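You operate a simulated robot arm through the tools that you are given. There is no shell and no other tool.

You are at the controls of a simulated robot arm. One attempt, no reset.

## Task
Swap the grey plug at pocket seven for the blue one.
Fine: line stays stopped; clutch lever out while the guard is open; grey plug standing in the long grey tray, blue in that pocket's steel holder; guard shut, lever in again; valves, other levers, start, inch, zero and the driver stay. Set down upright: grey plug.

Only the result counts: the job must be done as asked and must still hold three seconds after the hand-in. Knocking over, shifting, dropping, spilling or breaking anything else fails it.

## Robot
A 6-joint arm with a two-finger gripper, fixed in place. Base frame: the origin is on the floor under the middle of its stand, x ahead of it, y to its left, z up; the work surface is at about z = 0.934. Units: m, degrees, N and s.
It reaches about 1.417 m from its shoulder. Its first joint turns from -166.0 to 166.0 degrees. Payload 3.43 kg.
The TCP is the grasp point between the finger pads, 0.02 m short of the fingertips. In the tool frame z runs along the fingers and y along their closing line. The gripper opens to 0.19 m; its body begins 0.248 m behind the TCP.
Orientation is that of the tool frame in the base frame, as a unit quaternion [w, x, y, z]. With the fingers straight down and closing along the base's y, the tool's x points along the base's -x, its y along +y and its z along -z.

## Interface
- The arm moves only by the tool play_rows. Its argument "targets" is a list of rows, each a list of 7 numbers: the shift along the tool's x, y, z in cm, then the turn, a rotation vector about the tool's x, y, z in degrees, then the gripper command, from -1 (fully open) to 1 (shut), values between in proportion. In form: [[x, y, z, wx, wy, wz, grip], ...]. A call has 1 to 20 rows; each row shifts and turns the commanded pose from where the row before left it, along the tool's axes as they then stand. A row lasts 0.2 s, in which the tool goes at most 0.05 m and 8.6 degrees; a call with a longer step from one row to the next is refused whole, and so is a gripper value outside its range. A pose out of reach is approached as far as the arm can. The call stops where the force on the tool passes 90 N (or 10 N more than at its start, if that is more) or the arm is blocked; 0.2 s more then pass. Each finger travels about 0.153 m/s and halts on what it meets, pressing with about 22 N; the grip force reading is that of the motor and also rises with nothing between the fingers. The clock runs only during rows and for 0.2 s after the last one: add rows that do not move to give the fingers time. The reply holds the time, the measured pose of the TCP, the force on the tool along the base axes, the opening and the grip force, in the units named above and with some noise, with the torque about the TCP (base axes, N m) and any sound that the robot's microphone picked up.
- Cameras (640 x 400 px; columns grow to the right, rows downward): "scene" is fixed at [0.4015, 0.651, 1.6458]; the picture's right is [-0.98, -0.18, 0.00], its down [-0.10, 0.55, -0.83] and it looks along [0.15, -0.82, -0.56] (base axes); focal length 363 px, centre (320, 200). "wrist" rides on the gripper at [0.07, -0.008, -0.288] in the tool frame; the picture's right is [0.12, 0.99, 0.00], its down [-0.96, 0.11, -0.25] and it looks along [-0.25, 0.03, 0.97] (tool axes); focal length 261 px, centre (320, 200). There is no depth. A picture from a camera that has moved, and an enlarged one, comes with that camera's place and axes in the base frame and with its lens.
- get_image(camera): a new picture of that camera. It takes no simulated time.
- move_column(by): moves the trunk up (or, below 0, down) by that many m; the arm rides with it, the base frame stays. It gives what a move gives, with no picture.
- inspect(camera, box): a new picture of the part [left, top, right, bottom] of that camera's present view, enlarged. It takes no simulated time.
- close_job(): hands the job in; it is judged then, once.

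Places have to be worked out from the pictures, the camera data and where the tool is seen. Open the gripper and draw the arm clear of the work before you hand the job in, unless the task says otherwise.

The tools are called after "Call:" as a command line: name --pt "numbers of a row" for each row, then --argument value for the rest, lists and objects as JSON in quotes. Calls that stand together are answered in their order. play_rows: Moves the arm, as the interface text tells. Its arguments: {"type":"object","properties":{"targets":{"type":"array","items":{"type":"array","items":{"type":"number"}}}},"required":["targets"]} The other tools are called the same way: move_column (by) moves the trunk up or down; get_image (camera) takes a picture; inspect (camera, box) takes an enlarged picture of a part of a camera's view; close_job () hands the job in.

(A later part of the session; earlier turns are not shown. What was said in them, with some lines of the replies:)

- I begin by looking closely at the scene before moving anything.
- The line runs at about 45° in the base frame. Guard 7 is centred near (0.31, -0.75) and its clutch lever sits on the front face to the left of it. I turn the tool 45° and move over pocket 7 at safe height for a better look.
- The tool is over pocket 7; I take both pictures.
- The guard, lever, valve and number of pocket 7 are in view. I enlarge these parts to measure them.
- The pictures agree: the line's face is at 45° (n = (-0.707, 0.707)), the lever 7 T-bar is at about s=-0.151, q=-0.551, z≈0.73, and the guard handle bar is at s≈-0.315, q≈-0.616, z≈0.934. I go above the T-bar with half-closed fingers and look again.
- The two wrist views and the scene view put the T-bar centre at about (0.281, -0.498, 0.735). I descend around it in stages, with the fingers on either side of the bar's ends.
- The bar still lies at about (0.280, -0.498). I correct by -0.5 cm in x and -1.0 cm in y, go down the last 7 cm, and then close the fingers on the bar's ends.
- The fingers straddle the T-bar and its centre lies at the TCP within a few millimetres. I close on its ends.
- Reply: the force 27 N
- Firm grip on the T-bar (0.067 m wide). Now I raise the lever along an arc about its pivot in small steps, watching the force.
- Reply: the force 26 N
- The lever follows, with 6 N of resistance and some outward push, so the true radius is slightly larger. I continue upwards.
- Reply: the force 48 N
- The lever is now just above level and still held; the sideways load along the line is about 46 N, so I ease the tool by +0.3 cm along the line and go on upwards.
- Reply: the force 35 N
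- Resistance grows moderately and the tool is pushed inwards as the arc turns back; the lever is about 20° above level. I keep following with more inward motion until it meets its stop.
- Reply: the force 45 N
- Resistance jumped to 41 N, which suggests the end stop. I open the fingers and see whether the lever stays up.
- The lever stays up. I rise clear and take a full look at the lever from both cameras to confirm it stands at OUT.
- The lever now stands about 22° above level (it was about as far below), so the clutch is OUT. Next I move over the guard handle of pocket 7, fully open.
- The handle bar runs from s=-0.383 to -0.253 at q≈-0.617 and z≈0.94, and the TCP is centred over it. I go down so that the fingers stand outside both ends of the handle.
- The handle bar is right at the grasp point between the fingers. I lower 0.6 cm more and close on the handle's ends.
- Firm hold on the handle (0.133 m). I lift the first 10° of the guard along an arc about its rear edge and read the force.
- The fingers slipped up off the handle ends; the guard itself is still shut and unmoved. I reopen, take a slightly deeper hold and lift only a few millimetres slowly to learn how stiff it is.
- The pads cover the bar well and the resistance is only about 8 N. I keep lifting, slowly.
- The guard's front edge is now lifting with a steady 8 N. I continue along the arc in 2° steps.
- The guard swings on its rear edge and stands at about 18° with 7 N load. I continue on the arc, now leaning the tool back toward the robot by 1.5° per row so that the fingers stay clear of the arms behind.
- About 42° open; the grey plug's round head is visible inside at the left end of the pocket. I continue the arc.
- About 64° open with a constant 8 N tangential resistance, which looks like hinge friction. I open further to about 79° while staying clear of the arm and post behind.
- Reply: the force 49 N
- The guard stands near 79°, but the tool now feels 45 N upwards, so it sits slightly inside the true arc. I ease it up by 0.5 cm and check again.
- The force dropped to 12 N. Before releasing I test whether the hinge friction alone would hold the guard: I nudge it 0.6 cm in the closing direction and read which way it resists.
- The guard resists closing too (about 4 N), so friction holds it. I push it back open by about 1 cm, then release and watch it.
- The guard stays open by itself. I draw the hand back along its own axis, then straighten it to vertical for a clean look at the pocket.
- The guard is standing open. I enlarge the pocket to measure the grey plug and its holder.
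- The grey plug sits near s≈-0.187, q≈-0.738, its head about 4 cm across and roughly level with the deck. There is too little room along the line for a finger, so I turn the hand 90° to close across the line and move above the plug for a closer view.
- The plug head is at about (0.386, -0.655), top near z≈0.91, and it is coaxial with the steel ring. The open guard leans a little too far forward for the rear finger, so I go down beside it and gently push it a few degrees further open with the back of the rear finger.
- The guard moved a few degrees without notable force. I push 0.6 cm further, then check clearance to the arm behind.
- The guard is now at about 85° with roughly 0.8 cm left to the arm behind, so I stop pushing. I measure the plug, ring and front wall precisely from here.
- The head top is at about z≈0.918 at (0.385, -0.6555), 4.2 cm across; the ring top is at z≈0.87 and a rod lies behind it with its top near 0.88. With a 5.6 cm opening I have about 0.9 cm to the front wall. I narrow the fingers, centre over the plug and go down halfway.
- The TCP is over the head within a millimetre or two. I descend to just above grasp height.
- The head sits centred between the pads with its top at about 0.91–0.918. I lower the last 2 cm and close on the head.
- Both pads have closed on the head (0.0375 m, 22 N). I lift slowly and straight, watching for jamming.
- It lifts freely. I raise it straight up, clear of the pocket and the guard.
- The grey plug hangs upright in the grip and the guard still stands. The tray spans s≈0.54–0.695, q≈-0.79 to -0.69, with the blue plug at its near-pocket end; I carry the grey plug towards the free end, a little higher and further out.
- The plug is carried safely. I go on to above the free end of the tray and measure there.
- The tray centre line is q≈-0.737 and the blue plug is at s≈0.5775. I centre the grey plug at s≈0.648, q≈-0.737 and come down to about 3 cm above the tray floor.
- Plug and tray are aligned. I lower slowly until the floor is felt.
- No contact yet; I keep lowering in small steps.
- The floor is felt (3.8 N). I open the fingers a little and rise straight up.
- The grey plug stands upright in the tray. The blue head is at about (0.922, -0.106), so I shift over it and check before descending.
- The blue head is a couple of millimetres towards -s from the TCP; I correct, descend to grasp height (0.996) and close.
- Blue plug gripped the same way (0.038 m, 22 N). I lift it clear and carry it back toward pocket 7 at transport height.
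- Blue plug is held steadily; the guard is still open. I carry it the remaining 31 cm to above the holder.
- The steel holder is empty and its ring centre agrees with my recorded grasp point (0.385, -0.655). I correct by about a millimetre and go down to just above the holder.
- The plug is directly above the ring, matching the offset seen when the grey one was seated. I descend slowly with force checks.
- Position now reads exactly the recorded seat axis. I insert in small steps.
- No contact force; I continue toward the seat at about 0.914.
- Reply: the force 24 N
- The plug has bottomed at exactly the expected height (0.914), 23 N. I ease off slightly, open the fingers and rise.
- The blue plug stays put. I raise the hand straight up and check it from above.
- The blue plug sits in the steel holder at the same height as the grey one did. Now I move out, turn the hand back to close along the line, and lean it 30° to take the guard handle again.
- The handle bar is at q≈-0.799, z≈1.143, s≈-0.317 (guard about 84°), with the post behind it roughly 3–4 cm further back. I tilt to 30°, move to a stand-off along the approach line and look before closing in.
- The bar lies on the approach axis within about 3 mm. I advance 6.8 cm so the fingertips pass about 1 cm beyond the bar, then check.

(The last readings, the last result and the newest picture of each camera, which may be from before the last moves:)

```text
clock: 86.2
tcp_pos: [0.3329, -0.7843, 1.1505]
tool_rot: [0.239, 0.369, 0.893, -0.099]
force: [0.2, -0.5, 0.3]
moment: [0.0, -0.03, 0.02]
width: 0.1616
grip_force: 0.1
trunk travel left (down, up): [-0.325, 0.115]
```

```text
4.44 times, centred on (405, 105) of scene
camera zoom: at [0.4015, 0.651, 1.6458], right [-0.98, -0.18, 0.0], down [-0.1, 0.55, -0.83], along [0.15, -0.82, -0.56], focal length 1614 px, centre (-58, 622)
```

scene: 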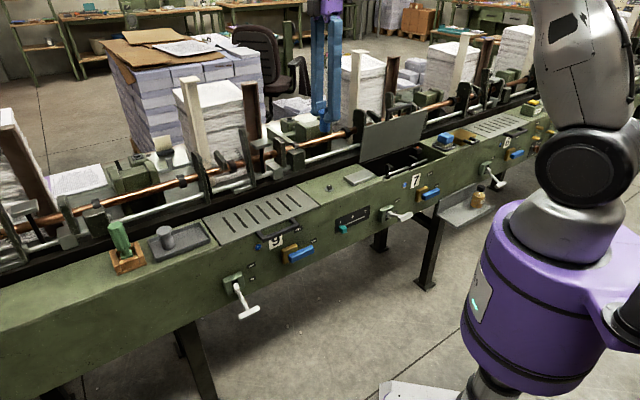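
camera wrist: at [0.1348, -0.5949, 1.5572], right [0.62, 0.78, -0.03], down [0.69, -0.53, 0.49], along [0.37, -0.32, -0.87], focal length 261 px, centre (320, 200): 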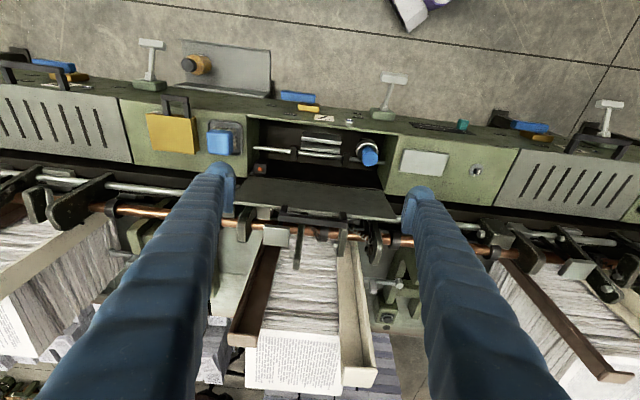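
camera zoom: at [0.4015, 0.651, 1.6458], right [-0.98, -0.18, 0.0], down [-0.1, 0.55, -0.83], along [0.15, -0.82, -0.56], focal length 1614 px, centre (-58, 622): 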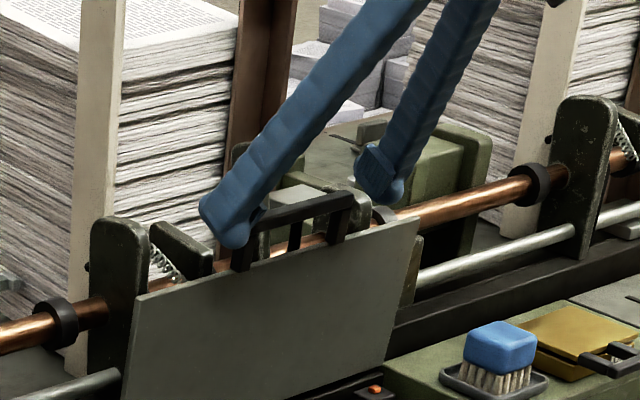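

The bar is between the pads, about 1 cm beyond the TCP. I advance 0.6 cm more and close on the handle ends.

Call:
play_rows --pt "-0.1 0 0.6 0 0 0 -0.7" --pt "0 0 0 0 0 0 -0.3" --pt "0 0 0 0 0 0 0.2" --pt "0 0 0 0 0 0 0.2" --pt "0 0 0 0 0 0 0.2"

Call:
inspect --camera "wrist" --box '[200, 120, 440, 290]'

Call:
inspect --camera "scene" --box '[360, 60, 450, 150]'

```text
clock: 87.4
tcp_pos: [0.335, -0.7874, 1.1463]
tool_rot: [0.239, 0.37, 0.892, -0.098]
force: [-1.9, -3.4, -3.8]
moment: [-0.37, 0.09, -0.16]
width: 0.1332
grip_force: 45.4
trunk travel left (down, up): [-0.325, 0.115]
```

```text
2.35 times, centred on (320, 205) of wrist
camera zoom: at [0.1857, -0.6484, 1.3597], right [0.63, 0.78, -0.06], down [0.58, -0.42, 0.69], along [0.51, -0.47, -0.72], focal length 613 px, centre (320, 188)
```

zoom: 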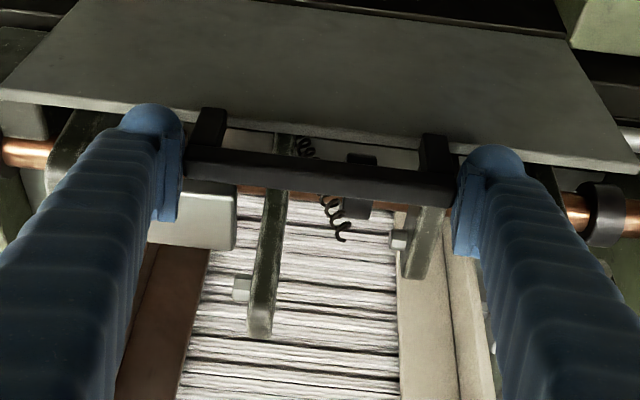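

```text
4.44 times, centred on (405, 105) of scene
camera zoom: at [0.4015, 0.651, 1.6458], right [-0.98, -0.18, 0.0], down [-0.1, 0.55, -0.83], along [0.15, -0.82, -0.56], focal length 1614 px, centre (-58, 622)
```

zoom: 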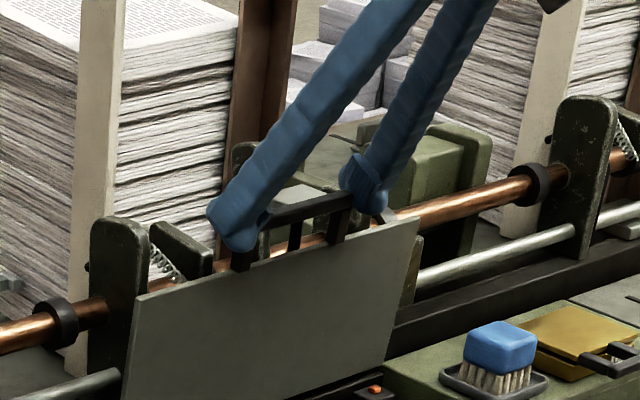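

The handle is held again (0.133 m). I start closing the guard along the arc in 3° steps while bringing the tool back toward vertical.

Call:
play_rows --pt "1.005 0 -0.406 0 1.1 0 0.2" --pt "1.032 0 -0.333 0 1.1 0 0.2" --pt "1.053 0 -0.259 0 1.1 0 0.2" --pt "1.069 0 -0.183 0 1.1 0 0.2"

Call:
inspect --camera "scene" --box '[350, 60, 470, 190]'

```text
clock: 88.4
tcp_pos: [0.3071, -0.7593, 1.1384]
tool_rot: [0.205, 0.373, 0.901, -0.086]
force: [-1.1, -8.6, 4.4]
moment: [-0.99, -0.9, -0.08]
width: 0.1331
grip_force: 44.8
trunk travel left (down, up): [-0.325, 0.115]
```

```text
3.08 times, centred on (410, 125) of scene
camera zoom: at [0.4015, 0.651, 1.6458], right [-0.98, -0.18, 0.0], down [-0.1, 0.55, -0.83], along [0.15, -0.82, -0.56], focal length 1117 px, centre (43, 431)
```

zoom: 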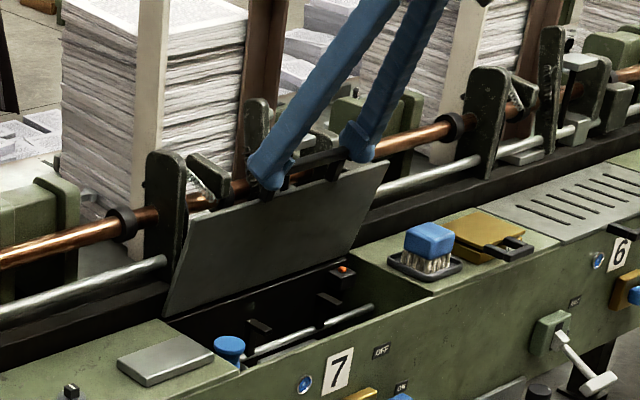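

The guard follows smoothly (forces under 10 N). I continue closing.

Call:
play_rows --pt "1.079 0 -0.106 0 1.1 0 0.2" --pt "1.084 0 -0.028 0 1.1 0 0.2" --pt "1.083 0 0.049 0 1.1 0 0.2" --pt "1.077 0 0.127 0 1.1 0 0.2" --pt "1.065 0 0.203 0 1.1 0 0.2" --pt "1.048 0 0.279 0 1.1 0 0.2" --pt "1.025 0 0.353 0 1.1 0 0.2" --pt "0.997 0 0.425 0 1.1 0 0.2"

Call:
inspect --camera "scene" --box '[350, 60, 470, 190]'

Call:
get_image --camera "wrist"

```text
clock: 90.2
tcp_pos: [0.2545, -0.7066, 1.0927]
tool_rot: [0.135, 0.378, 0.914, -0.055]
force: [-9.2, -7.9, 9.6]
moment: [-0.83, -0.91, -0.42]
width: 0.1333
grip_force: 45.1
trunk travel left (down, up): [-0.325, 0.115]
```

```text
3.08 times, centred on (410, 125) of scene
camera zoom: at [0.4015, 0.651, 1.6458], right [-0.98, -0.18, 0.0], down [-0.1, 0.55, -0.83], along [0.15, -0.82, -0.56], focal length 1117 px, centre (43, 431)
```

zoom: 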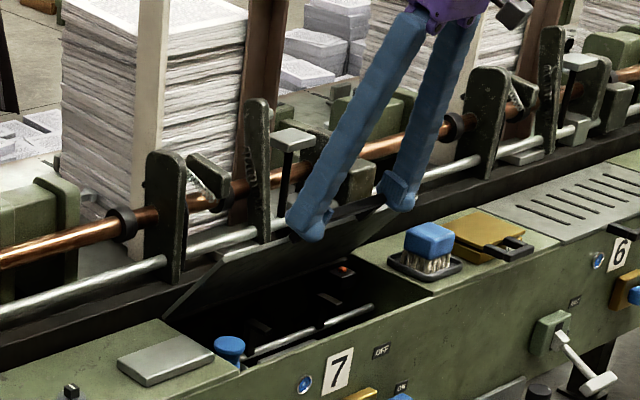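

```text
taken
camera wrist: at [0.1427, -0.6057, 1.3485], right [0.62, 0.78, -0.03], down [0.68, -0.52, 0.51], along [0.39, -0.34, -0.86], focal length 261 px, centre (320, 200)
```

wrist: 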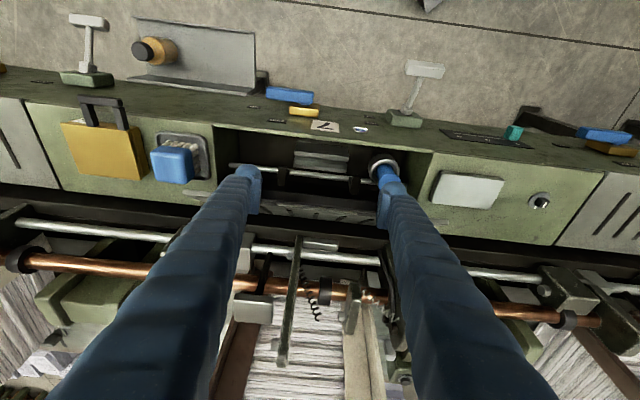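

About 48° now; the grip holds well. I continue with the next rows.

Call:
play_rows --pt "0.964 0 0.495 0 1.1 0 0.2" --pt "0.926 0 0.563 0 1.1 0 0.2" --pt "0.884 0 0.628 0 1.1 0 0.2" --pt "0.836 0 0.69 0 1.1 0 0.2" --pt "0.785 0 0.748 0 1.1 0 0.2" --pt "0.73 0 0.802 0 1.1 0 0.2" --pt "0.67 0 0.852 0 1.1 0 0.2" --pt "0.608 0 0.898 0 1.1 0 0.2" --pt "0.542 0 0.939 0 1.1 0 0.2"

Call:
inspect --camera "scene" --box '[350, 80, 470, 210]'

Call:
get_image --camera "wrist"

```text
clock: 92.2
tcp_pos: [0.2144, -0.6671, 1.0131]
tool_rot: [0.056, 0.382, 0.922, -0.023]
force: [-20.3, 4.1, 10.3]
moment: [-0.25, -0.88, -0.02]
width: 0.1336
grip_force: 44.6
trunk travel left (down, up): [-0.325, 0.115]
```

```text
3.08 times, centred on (410, 145) of scene
camera zoom: at [0.4015, 0.651, 1.6458], right [-0.98, -0.18, 0.0], down [-0.1, 0.55, -0.83], along [0.15, -0.82, -0.56], focal length 1117 px, centre (43, 369)
```

zoom: 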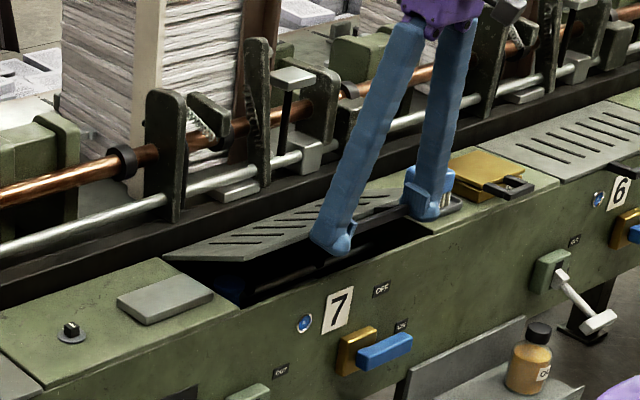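

```text
taken
camera wrist: at [0.1351, -0.5983, 1.2905], right [0.62, 0.79, -0.01], down [0.74, -0.57, 0.36], along [0.28, -0.23, -0.93], focal length 261 px, centre (320, 200)
```

wrist: 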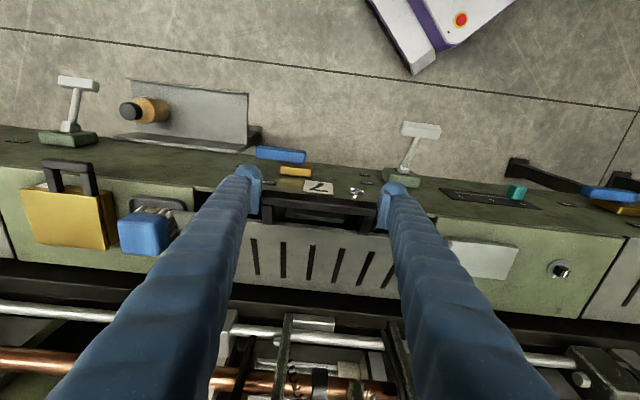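

About 21° left. I continue with the last rows, a touch further out to relieve the outward push.

Call:
play_rows --pt "0.55 0 0.975 0 1.1 0 0.2" --pt "0.48 0 1.006 0 1.1 0 0.2" --pt "0.35 0 1.033 0 1.1 0 0.2" --pt "0.255 0 1.054 0 1.1 0 0.2" --pt "0.179 0 1.069 0 1.1 0 0.2"

Call:
inspect --camera "scene" --box '[350, 100, 470, 220]'

```text
clock: 93.4
tcp_pos: [0.2044, -0.6577, 0.9612]
tool_rot: [0.011, 0.382, 0.924, -0.005]
force: [-14.9, -9.5, -1.5]
moment: [0.27, -0.27, -0.09]
width: 0.1337
grip_force: 45.1
trunk travel left (down, up): [-0.325, 0.115]
```

```text
3.33 times, centred on (410, 160) of scene
camera zoom: at [0.4015, 0.651, 1.6458], right [-0.98, -0.18, 0.0], down [-0.1, 0.55, -0.83], along [0.15, -0.82, -0.56], focal length 1211 px, centre (20, 333)
```

zoom: 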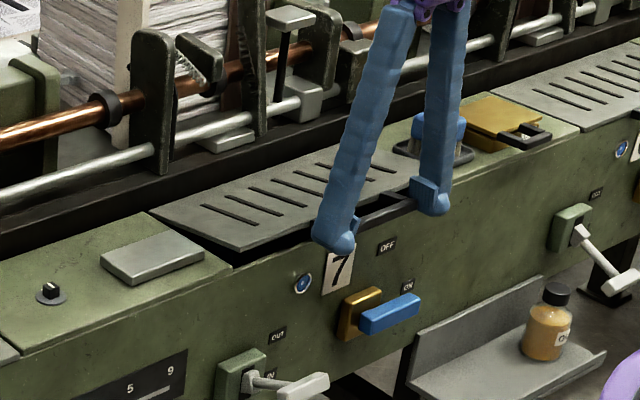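

Only a few degrees remain. I lower the last bit in small steps until the guard rests.

Call:
play_rows --pt "0.05 0 0.6 0 0.5 0 0.2" --pt "0.03 0 0.6 0 0.5 0 0.2" --pt "0 0 0.5 0 0.3 0 0.2" --pt "0 0 0 0 0 0 0.2"

Call:
inspect --camera "scene" --box '[350, 100, 470, 220]'

```text
clock: 94.4
tcp_pos: [0.2041, -0.6569, 0.9431]
tool_rot: [0.001, 0.383, 0.924, 0.0]
force: [-25.6, -6.0, 2.5]
moment: [-1.18, 0.21, -0.61]
width: 0.1337
grip_force: 45.3
trunk travel left (down, up): [-0.325, 0.115]
```

```text
3.33 times, centred on (410, 160) of scene
camera zoom: at [0.4015, 0.651, 1.6458], right [-0.98, -0.18, 0.0], down [-0.1, 0.55, -0.83], along [0.15, -0.82, -0.56], focal length 1211 px, centre (20, 333)
```

zoom: 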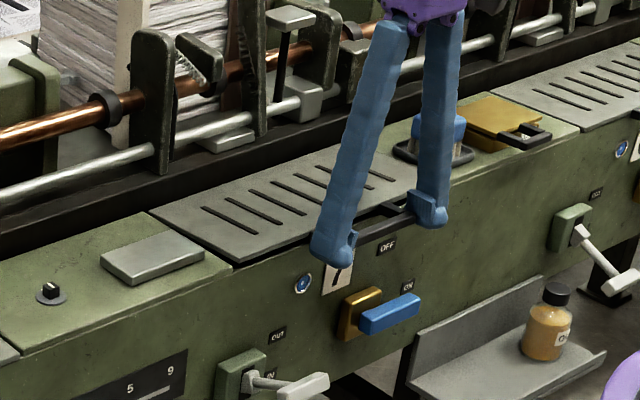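

Call:
play_rows --pt "0 0 0.3 0 0 0 0.2" --pt "0 0 0.3 0 0 0 0.2" --pt "0 0 0 0 0 0 0.2"

Call:
inspect --camera "scene" --box '[370, 130, 450, 200]'

Call:
inspect --camera "wrist" --box '[220, 140, 440, 300]'

```text
clock: 95.2
tcp_pos: [0.2049, -0.657, 0.9374]
tool_rot: [0.001, 0.383, 0.924, -0.002]
force: [-25.6, -8.6, 5.1]
moment: [-1.17, -0.73, -0.55]
width: 0.1334
grip_force: 44.8
trunk travel left (down, up): [-0.325, 0.115]
```

```text
5.71 times, centred on (410, 165) of scene
camera zoom: at [0.4015, 0.651, 1.6458], right [-0.98, -0.18, 0.0], down [-0.1, 0.55, -0.83], along [0.15, -0.82, -0.56], focal length 2075 px, centre (-194, 400)
```

zoom: 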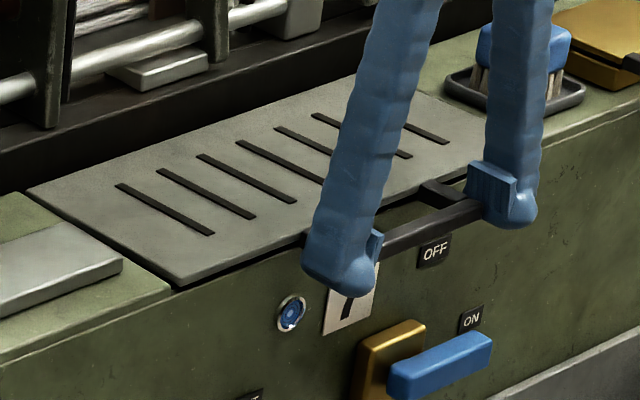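

```text
2.50 times, centred on (330, 220) of wrist
camera zoom: at [0.1489, -0.6118, 1.2249], right [0.62, 0.79, 0.0], down [0.76, -0.6, 0.25], along [0.2, -0.15, -0.97], focal length 652 px, centre (295, 150)
```

zoom: 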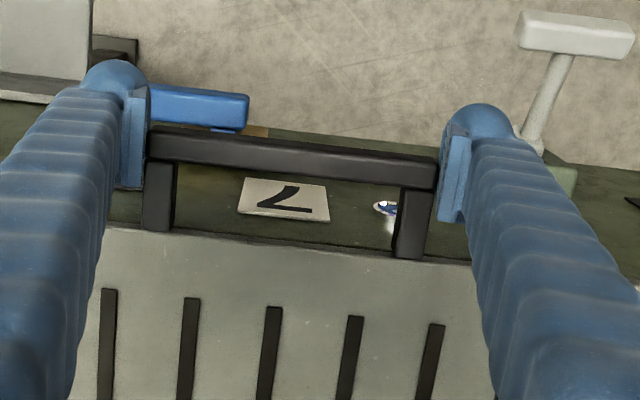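

Almost shut. I press down a little more to feel the stop.

Call:
play_rows --pt "0 0 0.25 0 0 0 0.2" --pt "0 0 0.25 0 0 0 0.2" --pt "0 0 0 0 0 0 0.2"

Call:
inspect --camera "scene" --box '[370, 130, 450, 200]'

```text
clock: 96.0
tcp_pos: [0.2059, -0.6564, 0.9318]
tool_rot: [0.001, 0.383, 0.924, 0.001]
force: [-25.7, -5.9, 4.3]
moment: [-1.07, -0.52, -0.55]
width: 0.1332
grip_force: 44.6
trunk travel left (down, up): [-0.325, 0.115]
```

```text
5.71 times, centred on (410, 165) of scene
camera zoom: at [0.4015, 0.651, 1.6458], right [-0.98, -0.18, 0.0], down [-0.1, 0.55, -0.83], along [0.15, -0.82, -0.56], focal length 2075 px, centre (-194, 400)
```

zoom: 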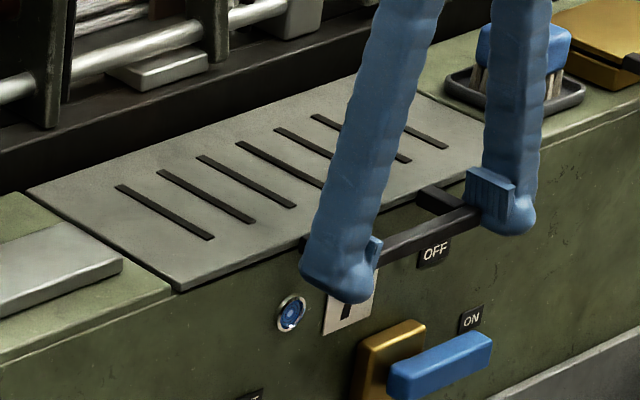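

The corner came down to its original place. I press slightly further to confirm the stop.

Call:
play_rows --pt "0 0 0.2 0 0 0 0.2" --pt "0 0 0.2 0 0 0 0.2" --pt "0 0 0 0 0 0 0.2"

Call:
inspect --camera "scene" --box '[370, 130, 450, 200]'

```text
clock: 96.8
tcp_pos: [0.2039, -0.6569, 0.9306]
tool_rot: [0.001, 0.382, 0.924, -0.001]
force: [-31.6, -3.2, 39.2]
moment: [-0.26, -0.24, -1.03]
width: 0.1337
grip_force: 44.5
trunk travel left (down, up): [-0.325, 0.115]
```

```text
5.71 times, centred on (410, 165) of scene
camera zoom: at [0.4015, 0.651, 1.6458], right [-0.98, -0.18, 0.0], down [-0.1, 0.55, -0.83], along [0.15, -0.82, -0.56], focal length 2075 px, centre (-194, 400)
```

zoom: 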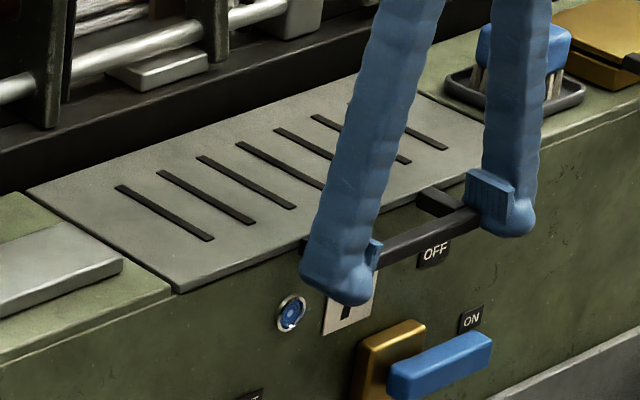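

39 N: the guard rests on its stop, shut. I ease off, open the fingers fully and rise clear of the handle.

Call:
play_rows --pt "0 0 -0.2 0 0 0 0.2" --pt "0 0 0 0 0 0 -1" --pt "0 0 0 0 0 0 -1" --pt "0 0 0 0 0 0 -1" --pt "0 0 -3 0 0 0 -1" --pt "0 0 -4 0 0 0 -1" --pt "0 0 -4.5 0 0 0 -1" --pt "0 0 0 0 0 0 -1"

Call:
inspect --camera "scene" --box '[340, 90, 460, 240]'

Call:
get_image --camera "wrist"

```text
clock: 98.6
tcp_pos: [0.2063, -0.6553, 1.044]
tool_rot: [0.001, 0.382, 0.924, 0.0]
force: [-0.3, 0.1, 0.1]
moment: [-0.06, 0.02, 0.0]
width: 0.1898
grip_force: 0.0
trunk travel left (down, up): [-0.325, 0.115]
```

```text
2.67 times, centred on (400, 165) of scene
camera zoom: at [0.4015, 0.651, 1.6458], right [-0.98, -0.18, 0.0], down [-0.1, 0.55, -0.83], along [0.15, -0.82, -0.56], focal length 968 px, centre (107, 293)
```

zoom: 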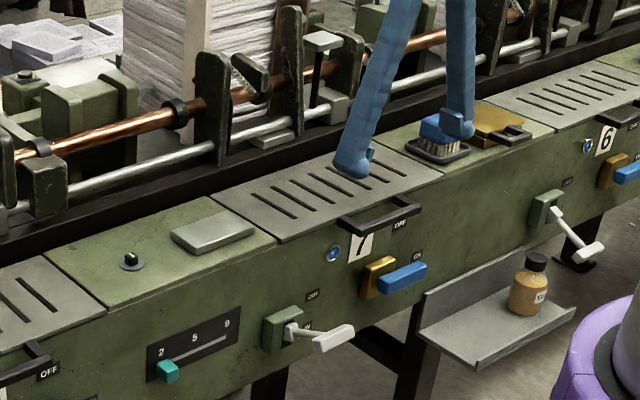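

```text
taken
camera wrist: at [0.1518, -0.6114, 1.3315], right [0.62, 0.79, 0.0], down [0.76, -0.6, 0.25], along [0.2, -0.15, -0.97], focal length 261 px, centre (320, 200)
```

wrist: 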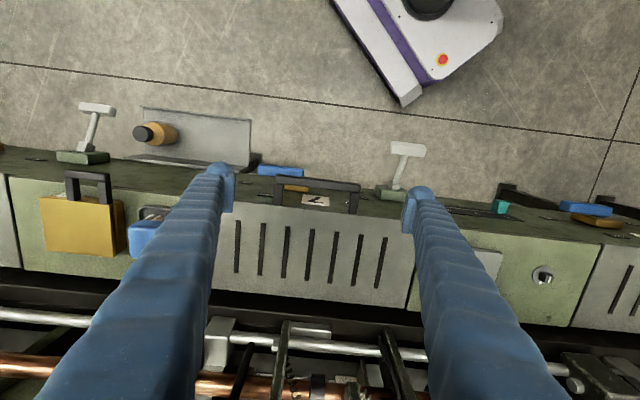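

The guard is shut flush. Now the lever: I move over its T-bar (about s=-0.1535, q=-0.551, z≈0.82) and look.

Call:
play_rows --pt "1.45 4.1 0 0 0 0 -0.2" --pt "1.45 4.1 0 0 0 0 -0.2" --pt "1.45 4.1 0 0 0 0 -0.2" --pt "1.45 4.1 0 0 0 0 -0.2" --pt "0 0 4 0 0 0 -0.2" --pt "0 0 4 0 0 0 -0.2" --pt "0 0 4 0 0 0 -0.2" --pt "0 0 0 0 0 0 -0.2"

Call:
inspect --camera "wrist" --box '[220, 120, 420, 280]'

Call:
inspect --camera "scene" --box '[350, 110, 450, 250]'

```text
clock: 100.4
tcp_pos: [0.2779, -0.5018, 0.9246]
tool_rot: [0.001, 0.383, 0.924, 0.0]
force: [0.5, -0.8, -0.1]
moment: [0.07, -0.01, -0.02]
width: 0.1143
grip_force: 0.0
trunk travel left (down, up): [-0.325, 0.115]
```

```text
2.50 times, centred on (320, 200) of wrist
camera zoom: at [0.2236, -0.4572, 1.2122], right [0.62, 0.79, 0.0], down [0.76, -0.6, 0.25], along [0.2, -0.15, -0.97], focal length 652 px, centre (320, 200)
```

zoom: 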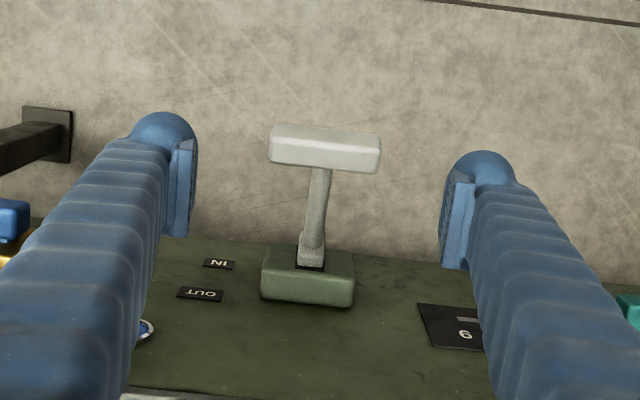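

```text
2.86 times, centred on (400, 180) of scene
camera zoom: at [0.4015, 0.651, 1.6458], right [-0.98, -0.18, 0.0], down [-0.1, 0.55, -0.83], along [0.15, -0.82, -0.56], focal length 1038 px, centre (91, 257)
```

zoom: 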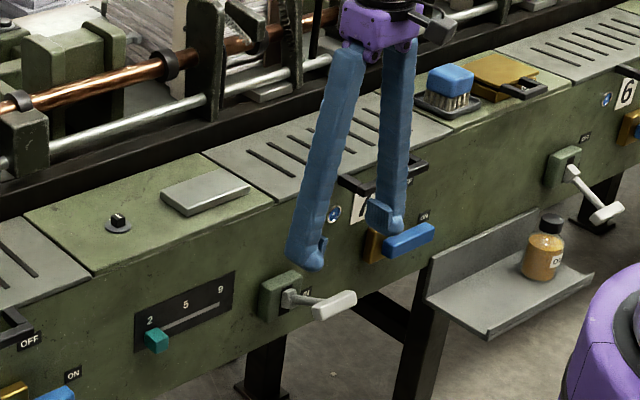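

The T-bar centre is at q≈-0.550, s≈-0.154. I correct 0.4 cm, go down around it and close.

Call:
play_rows --pt "0.1 0.4 3.4 0 0 0 -0.2" --pt "0 0 3.5 0 0 0 -0.2" --pt "0 0 3.3 0 0 0 -0.2" --pt "0 0 0 0 0 0 -0.2"

Call:
inspect --camera "wrist" --box '[220, 120, 420, 280]'

Call:
inspect --camera "scene" --box '[350, 130, 450, 250]'

```text
clock: 101.4
tcp_pos: [0.2831, -0.496, 0.8223]
tool_rot: [0.0, 0.383, 0.924, 0.0]
force: [-0.4, -0.4, 1.0]
moment: [0.05, 0.03, -0.02]
width: 0.1142
grip_force: 0.0
trunk travel left (down, up): [-0.325, 0.115]
```

```text
2.50 times, centred on (320, 200) of wrist
camera zoom: at [0.2283, -0.452, 1.1101], right [0.62, 0.79, 0.0], down [0.76, -0.6, 0.25], along [0.2, -0.15, -0.97], focal length 652 px, centre (320, 200)
```

zoom: 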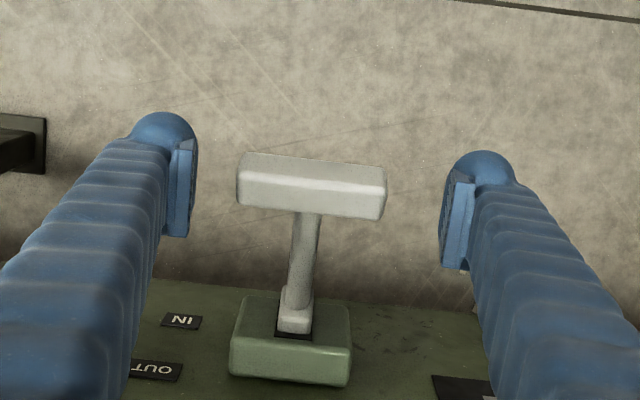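

```text
3.33 times, centred on (400, 190) of scene
camera zoom: at [0.4015, 0.651, 1.6458], right [-0.98, -0.18, 0.0], down [-0.1, 0.55, -0.83], along [0.15, -0.82, -0.56], focal length 1211 px, centre (53, 233)
```

zoom: 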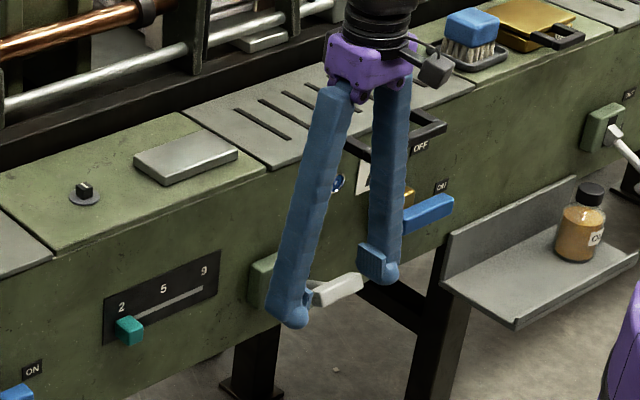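

The bar is level with the pads. I shift 0.3 cm and close on its ends.

Call:
play_rows --pt "0 -0.3 0 0 0 0 -0.2" --pt "0 0 0 0 0 0 0.6" --pt "0 0 0 0 0 0 0.6" --pt "0 0 0 0 0 0 0.6"

```text
clock: 102.4
tcp_pos: [0.2818, -0.4984, 0.8231]
tool_rot: [0.001, 0.383, 0.924, 0.0]
force: [-14.2, -11.6, -5.0]
moment: [0.04, 0.33, -0.17]
width: 0.0667
grip_force: 45.4
trunk travel left (down, up): [-0.325, 0.115]
```

Held (0.067 m). I bring the lever down along its arc.

Call:
play_rows --pt "0.35 -0.15 1.0 0 0 0 0.6" --pt "0.25 0 1.0 0 0 0 0.6" --pt "0.15 0 1.0 0 0 0 0.6" --pt "0.05 0 1.0 0 0 0 0.6"

Call:
inspect --camera "scene" --box '[350, 130, 450, 250]'

```text
clock: 103.4
tcp_pos: [0.2752, -0.4931, 0.7838]
tool_rot: [0.0, 0.381, 0.925, -0.001]
force: [18.5, 8.2, 3.8]
moment: [0.19, -0.89, -0.05]
width: 0.0673
grip_force: 45.4
trunk travel left (down, up): [-0.325, 0.115]
```

```text
3.33 times, centred on (400, 190) of scene
camera zoom: at [0.4015, 0.651, 1.6458], right [-0.98, -0.18, 0.0], down [-0.1, 0.55, -0.83], along [0.15, -0.82, -0.56], focal length 1211 px, centre (53, 233)
```

zoom: 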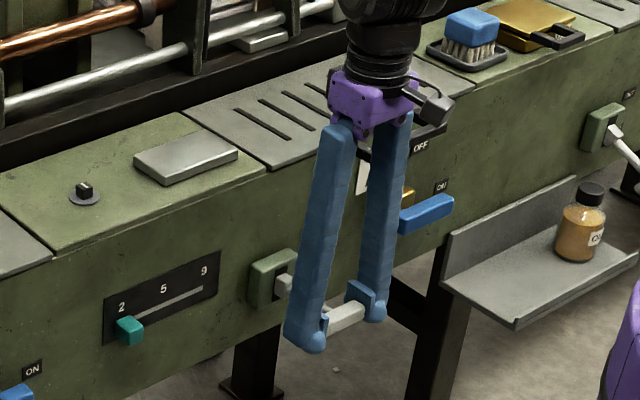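

The lever is level and following. I continue down to the IN side.

Call:
play_rows --pt "-0.05 0.1 1.0 0 0 0 0.6" --pt "-0.15 0 1.0 0 0 0 0.6" --pt "-0.25 0 1.0 0 0 0 0.6" --pt "-0.3 0 0.8 0 0 0 0.6"

Call:
inspect --camera "scene" --box '[350, 130, 450, 250]'

```text
clock: 104.4
tcp_pos: [0.2795, -0.4976, 0.745]
tool_rot: [0.0, 0.382, 0.924, 0.0]
force: [-12.6, 9.7, 6.6]
moment: [-0.73, -0.85, 0.06]
width: 0.0673
grip_force: 45.0
trunk travel left (down, up): [-0.325, 0.115]
```

```text
3.33 times, centred on (400, 190) of scene
camera zoom: at [0.4015, 0.651, 1.6458], right [-0.98, -0.18, 0.0], down [-0.1, 0.55, -0.83], along [0.15, -0.82, -0.56], focal length 1211 px, centre (53, 233)
```

zoom: 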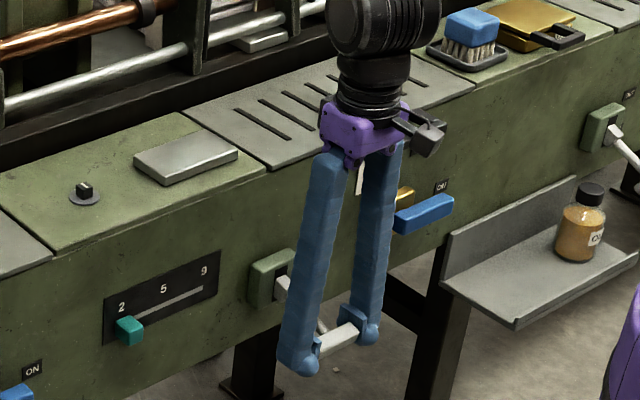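

Call:
play_rows --pt "-0.25 0 0.5 0 0 0 0.6" --pt "-0.2 0 0.4 0 0 0 0.6" --pt "0 0 0 0 0 0 0.6"

Call:
inspect --camera "scene" --box '[350, 130, 450, 250]'

```text
clock: 105.2
tcp_pos: [0.2823, -0.5015, 0.7349]
tool_rot: [0.0, 0.383, 0.924, 0.001]
force: [-12.9, 21.4, 1.2]
moment: [-0.87, -0.73, -0.09]
width: 0.067
grip_force: 44.7
trunk travel left (down, up): [-0.325, 0.115]
```

```text
3.33 times, centred on (400, 190) of scene
camera zoom: at [0.4015, 0.651, 1.6458], right [-0.98, -0.18, 0.0], down [-0.1, 0.55, -0.83], along [0.15, -0.82, -0.56], focal length 1211 px, centre (53, 233)
```

zoom: 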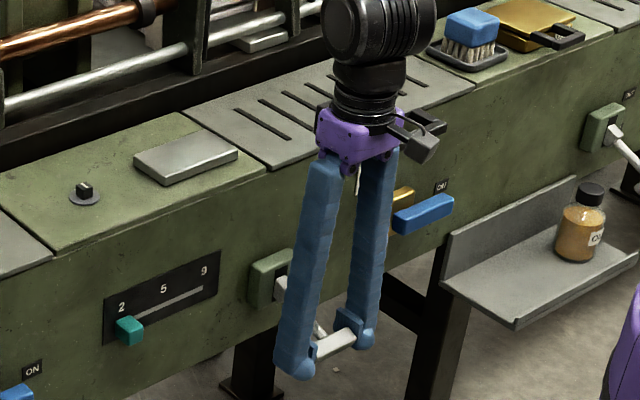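

Outward push of 24 N means I'm slightly inside the arc. I ease outwards 0.2 cm and press down a little further to find the stop.

Call:
play_rows --pt "0.2 0 0.3 0 0 0 0.6" --pt "0 0 0.3 0 0 0 0.6" --pt "0 0 0 0 0 0 0.6"

Call:
inspect --camera "wrist" --box '[220, 120, 420, 320]'

```text
clock: 106.0
tcp_pos: [0.2847, -0.5024, 0.7301]
tool_rot: [0.002, 0.382, 0.924, -0.002]
force: [13.9, 11.8, 15.4]
moment: [-0.87, -1.03, -0.04]
width: 0.0672
grip_force: 44.7
trunk travel left (down, up): [-0.325, 0.115]
```

```text
2.00 times, centred on (320, 220) of wrist
camera zoom: at [0.2279, -0.4565, 1.0183], right [0.62, 0.79, 0.0], down [0.76, -0.6, 0.25], along [0.2, -0.16, -0.97], focal length 521 px, centre (320, 160)
```

zoom: 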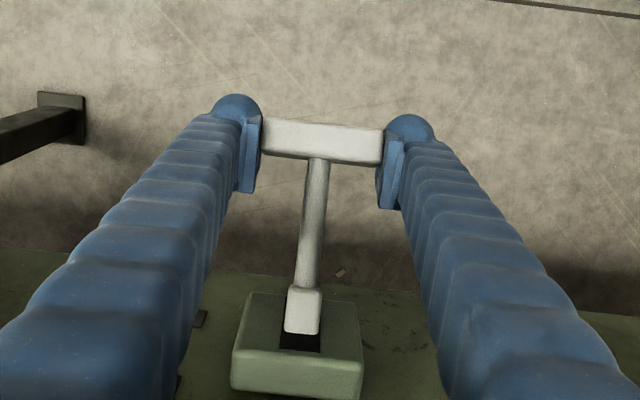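

Call:
play_rows --pt "0 0 0.3 0 0 0 0.6" --pt "0 0 0 0 0 0 0.6"

```text
clock: 106.6
tcp_pos: [0.2848, -0.5034, 0.728]
tool_rot: [0.004, 0.382, 0.924, -0.002]
force: [17.0, -6.4, 21.3]
moment: [-0.64, -0.55, -0.33]
width: 0.0672
grip_force: 45.7
trunk travel left (down, up): [-0.325, 0.115]
```

Call:
play_rows --pt "-0.1 0 0.3 0 0 0 0.6" --pt "-0.05 0 0.2 0 0 0 0.6" --pt "0 0 0 0 0 0 0.6"

Call:
inspect --camera "wrist" --box '[220, 120, 420, 320]'

```text
clock: 107.4
tcp_pos: [0.2838, -0.5027, 0.7234]
tool_rot: [0.002, 0.382, 0.924, -0.001]
force: [3.8, -19.7, 53.7]
moment: [0.27, 0.32, 0.07]
width: 0.0676
grip_force: 44.8
trunk travel left (down, up): [-0.325, 0.115]
```

```text
2.00 times, centred on (320, 220) of wrist
camera zoom: at [0.2281, -0.457, 1.0102], right [0.62, 0.79, 0.0], down [0.76, -0.6, 0.25], along [0.2, -0.16, -0.97], focal length 521 px, centre (320, 160)
```

zoom: 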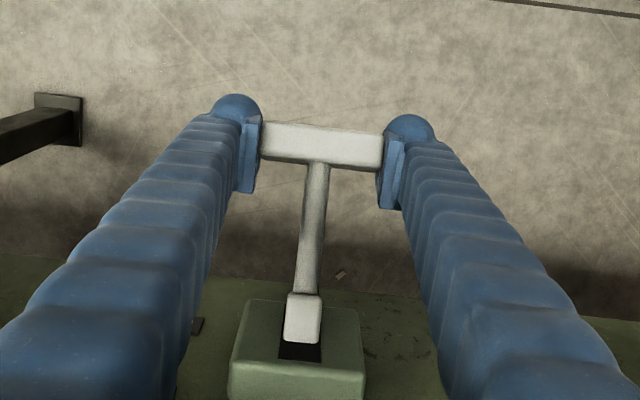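

54 N: the lever is on its IN stop. I ease off, open the fingers and rise straight up.

Call:
play_rows --pt "0 0 -0.3 0 0 0 0.6" --pt "0 0 0 0 0 0 -0.2" --pt "0 0 0 0 0 0 -0.2" --pt "0 0 0 0 0 0 -0.2" --pt "0 0 -3 0 0 0 -0.2" --pt "0 0 -4 0 0 0 -0.2" --pt "0 0 -4.5 0 0 0 -0.2" --pt "0 0 -4.5 0 0 0 -0.2" --pt "0 0 -4.5 0 0 0 -0.2" --pt "0 0 -4.5 0 0 0 -0.2" --pt "0 0 -4.5 0 0 0 -0.2" --pt "0 0 -4.5 0 0 0 -0.2" --pt "0 0 0 0 0 0 -0.2"

Call:
get_image --camera "scene"

Call:
inspect --camera "scene" --box '[340, 130, 460, 250]'

Call:
get_image --camera "wrist"

```text
clock: 110.2
tcp_pos: [0.2897, -0.5007, 1.067]
tool_rot: [0.002, 0.382, 0.924, -0.001]
force: [0.0, 0.9, 0.5]
moment: [-0.01, 0.04, 0.02]
width: 0.1141
grip_force: 0.1
trunk travel left (down, up): [-0.325, 0.115]
```

```text
taken
```

scene: 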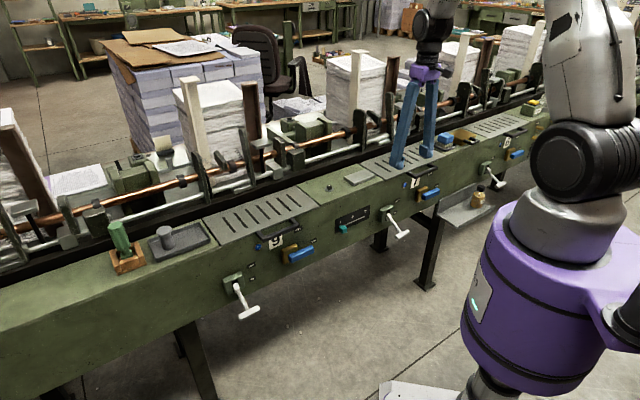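

```text
3.33 times, centred on (400, 190) of scene
camera zoom: at [0.4015, 0.651, 1.6458], right [-0.98, -0.18, 0.0], down [-0.1, 0.55, -0.83], along [0.15, -0.82, -0.56], focal length 1211 px, centre (53, 233)
```

zoom: 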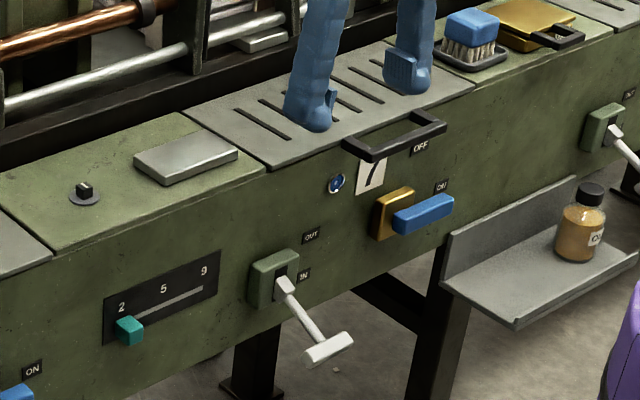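

```text
taken
camera wrist: at [0.234, -0.4566, 1.3543], right [0.62, 0.79, 0.0], down [0.76, -0.6, 0.25], along [0.2, -0.15, -0.97], focal length 261 px, centre (320, 200)
```

wrist: 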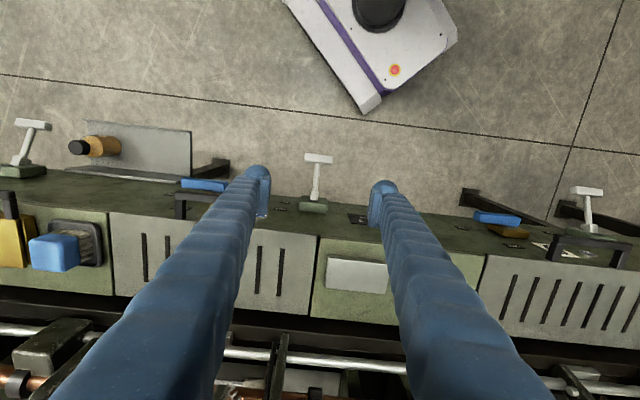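

The lever is back exactly as at the start, guard shut, grey plug standing in the tray. I open the gripper, draw the arm up and away, and take a last look at everything.

Call:
play_rows --pt "0 0 -4 0 0 0 -1" --pt "1 0 -4 0 0 0 -1" --pt "2 0 -4 0 0 0 -1" --pt "3 0 -4 0 0 0 -1" --pt "3 0 -4 0 0 0 -1" --pt "3 0 0 0 0 0 -1" --pt "0 0 0 0 0 0 -1"

Call:
inspect --camera "scene" --box '[90, 170, 340, 330]'

Call:
inspect --camera "scene" --box '[310, 90, 570, 250]'

Call:
inspect --camera "wrist" --box '[200, 130, 440, 280]'

```text
clock: 111.8
tcp_pos: [0.1967, -0.4184, 1.2666]
tool_rot: [0.001, 0.382, 0.924, 0.0]
force: [-0.1, -0.9, 0.6]
moment: [-0.01, 0.05, 0.01]
width: 0.19
grip_force: 0.0
trunk travel left (down, up): [-0.325, 0.115]
```

```text
2.50 times, centred on (215, 250) of scene
camera zoom: at [0.4015, 0.651, 1.6458], right [-0.98, -0.18, 0.0], down [-0.1, 0.55, -0.83], along [0.15, -0.82, -0.56], focal length 908 px, centre (582, 75)
```

zoom: 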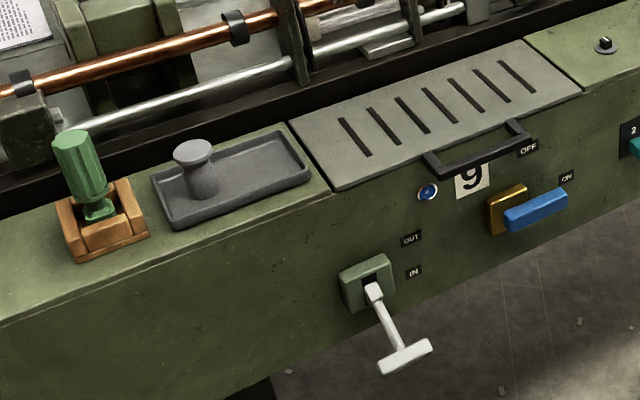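

```text
2.46 times, centred on (440, 170) of scene
camera zoom: at [0.4015, 0.651, 1.6458], right [-0.98, -0.18, 0.0], down [-0.1, 0.55, -0.83], along [0.15, -0.82, -0.56], focal length 894 px, centre (25, 274)
```

zoom: 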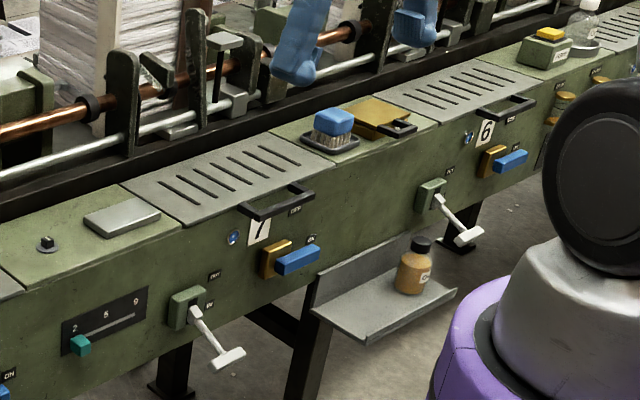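

```text
2.67 times, centred on (320, 205) of wrist
camera zoom: at [0.1427, -0.374, 1.5543], right [0.62, 0.79, 0.0], down [0.76, -0.6, 0.25], along [0.2, -0.15, -0.97], focal length 695 px, centre (320, 187)
```

zoom: 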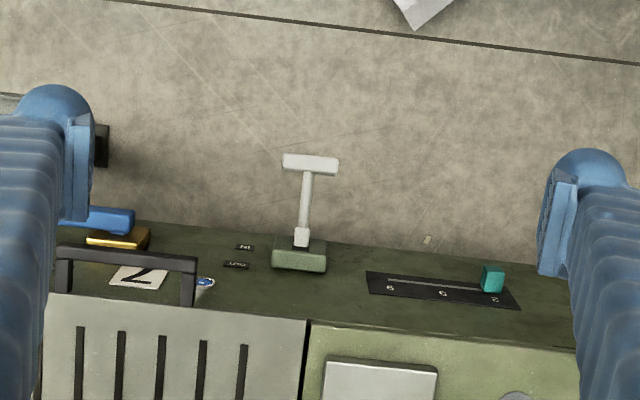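

Everything is as asked: guard 7 is shut, its clutch lever is IN, and the grey plug stands upright in the long grey tray. The blue plug was seen seated in the steel holder before I shut the guard. Valves, other levers, slider and driver look the same as in the first pictures. The arm is clear and the gripper open, so I hand in the job.

Call:
close_job

```text
The job is handed in.
```

The plugs at pocket seven are swapped and the job is handed in; I haven't seen the judge's result yet.

- **Blue plug:** It is in pocket seven's steel holder. It bottomed out at the same height the grey one had and stayed put when released. I last saw it seated before shutting the guard.
- **Grey plug:** It stands upright at the free end of the long grey tray.
- **Clutch lever and guard:** The lever went out before the guard was opened. The guard is now shut on its stop, and the lever went back in after that.
- **Everything else:** In the final pictures the valves, the other levers I could see, the slider, the top-deck knob and the driver look as they did at the start. I never touched start, inch or zero.

On my first try at opening the guard, the fingers slipped off the handle while it was still shut. A slower second try with a deeper grip opened it, and nothing looked disturbed.
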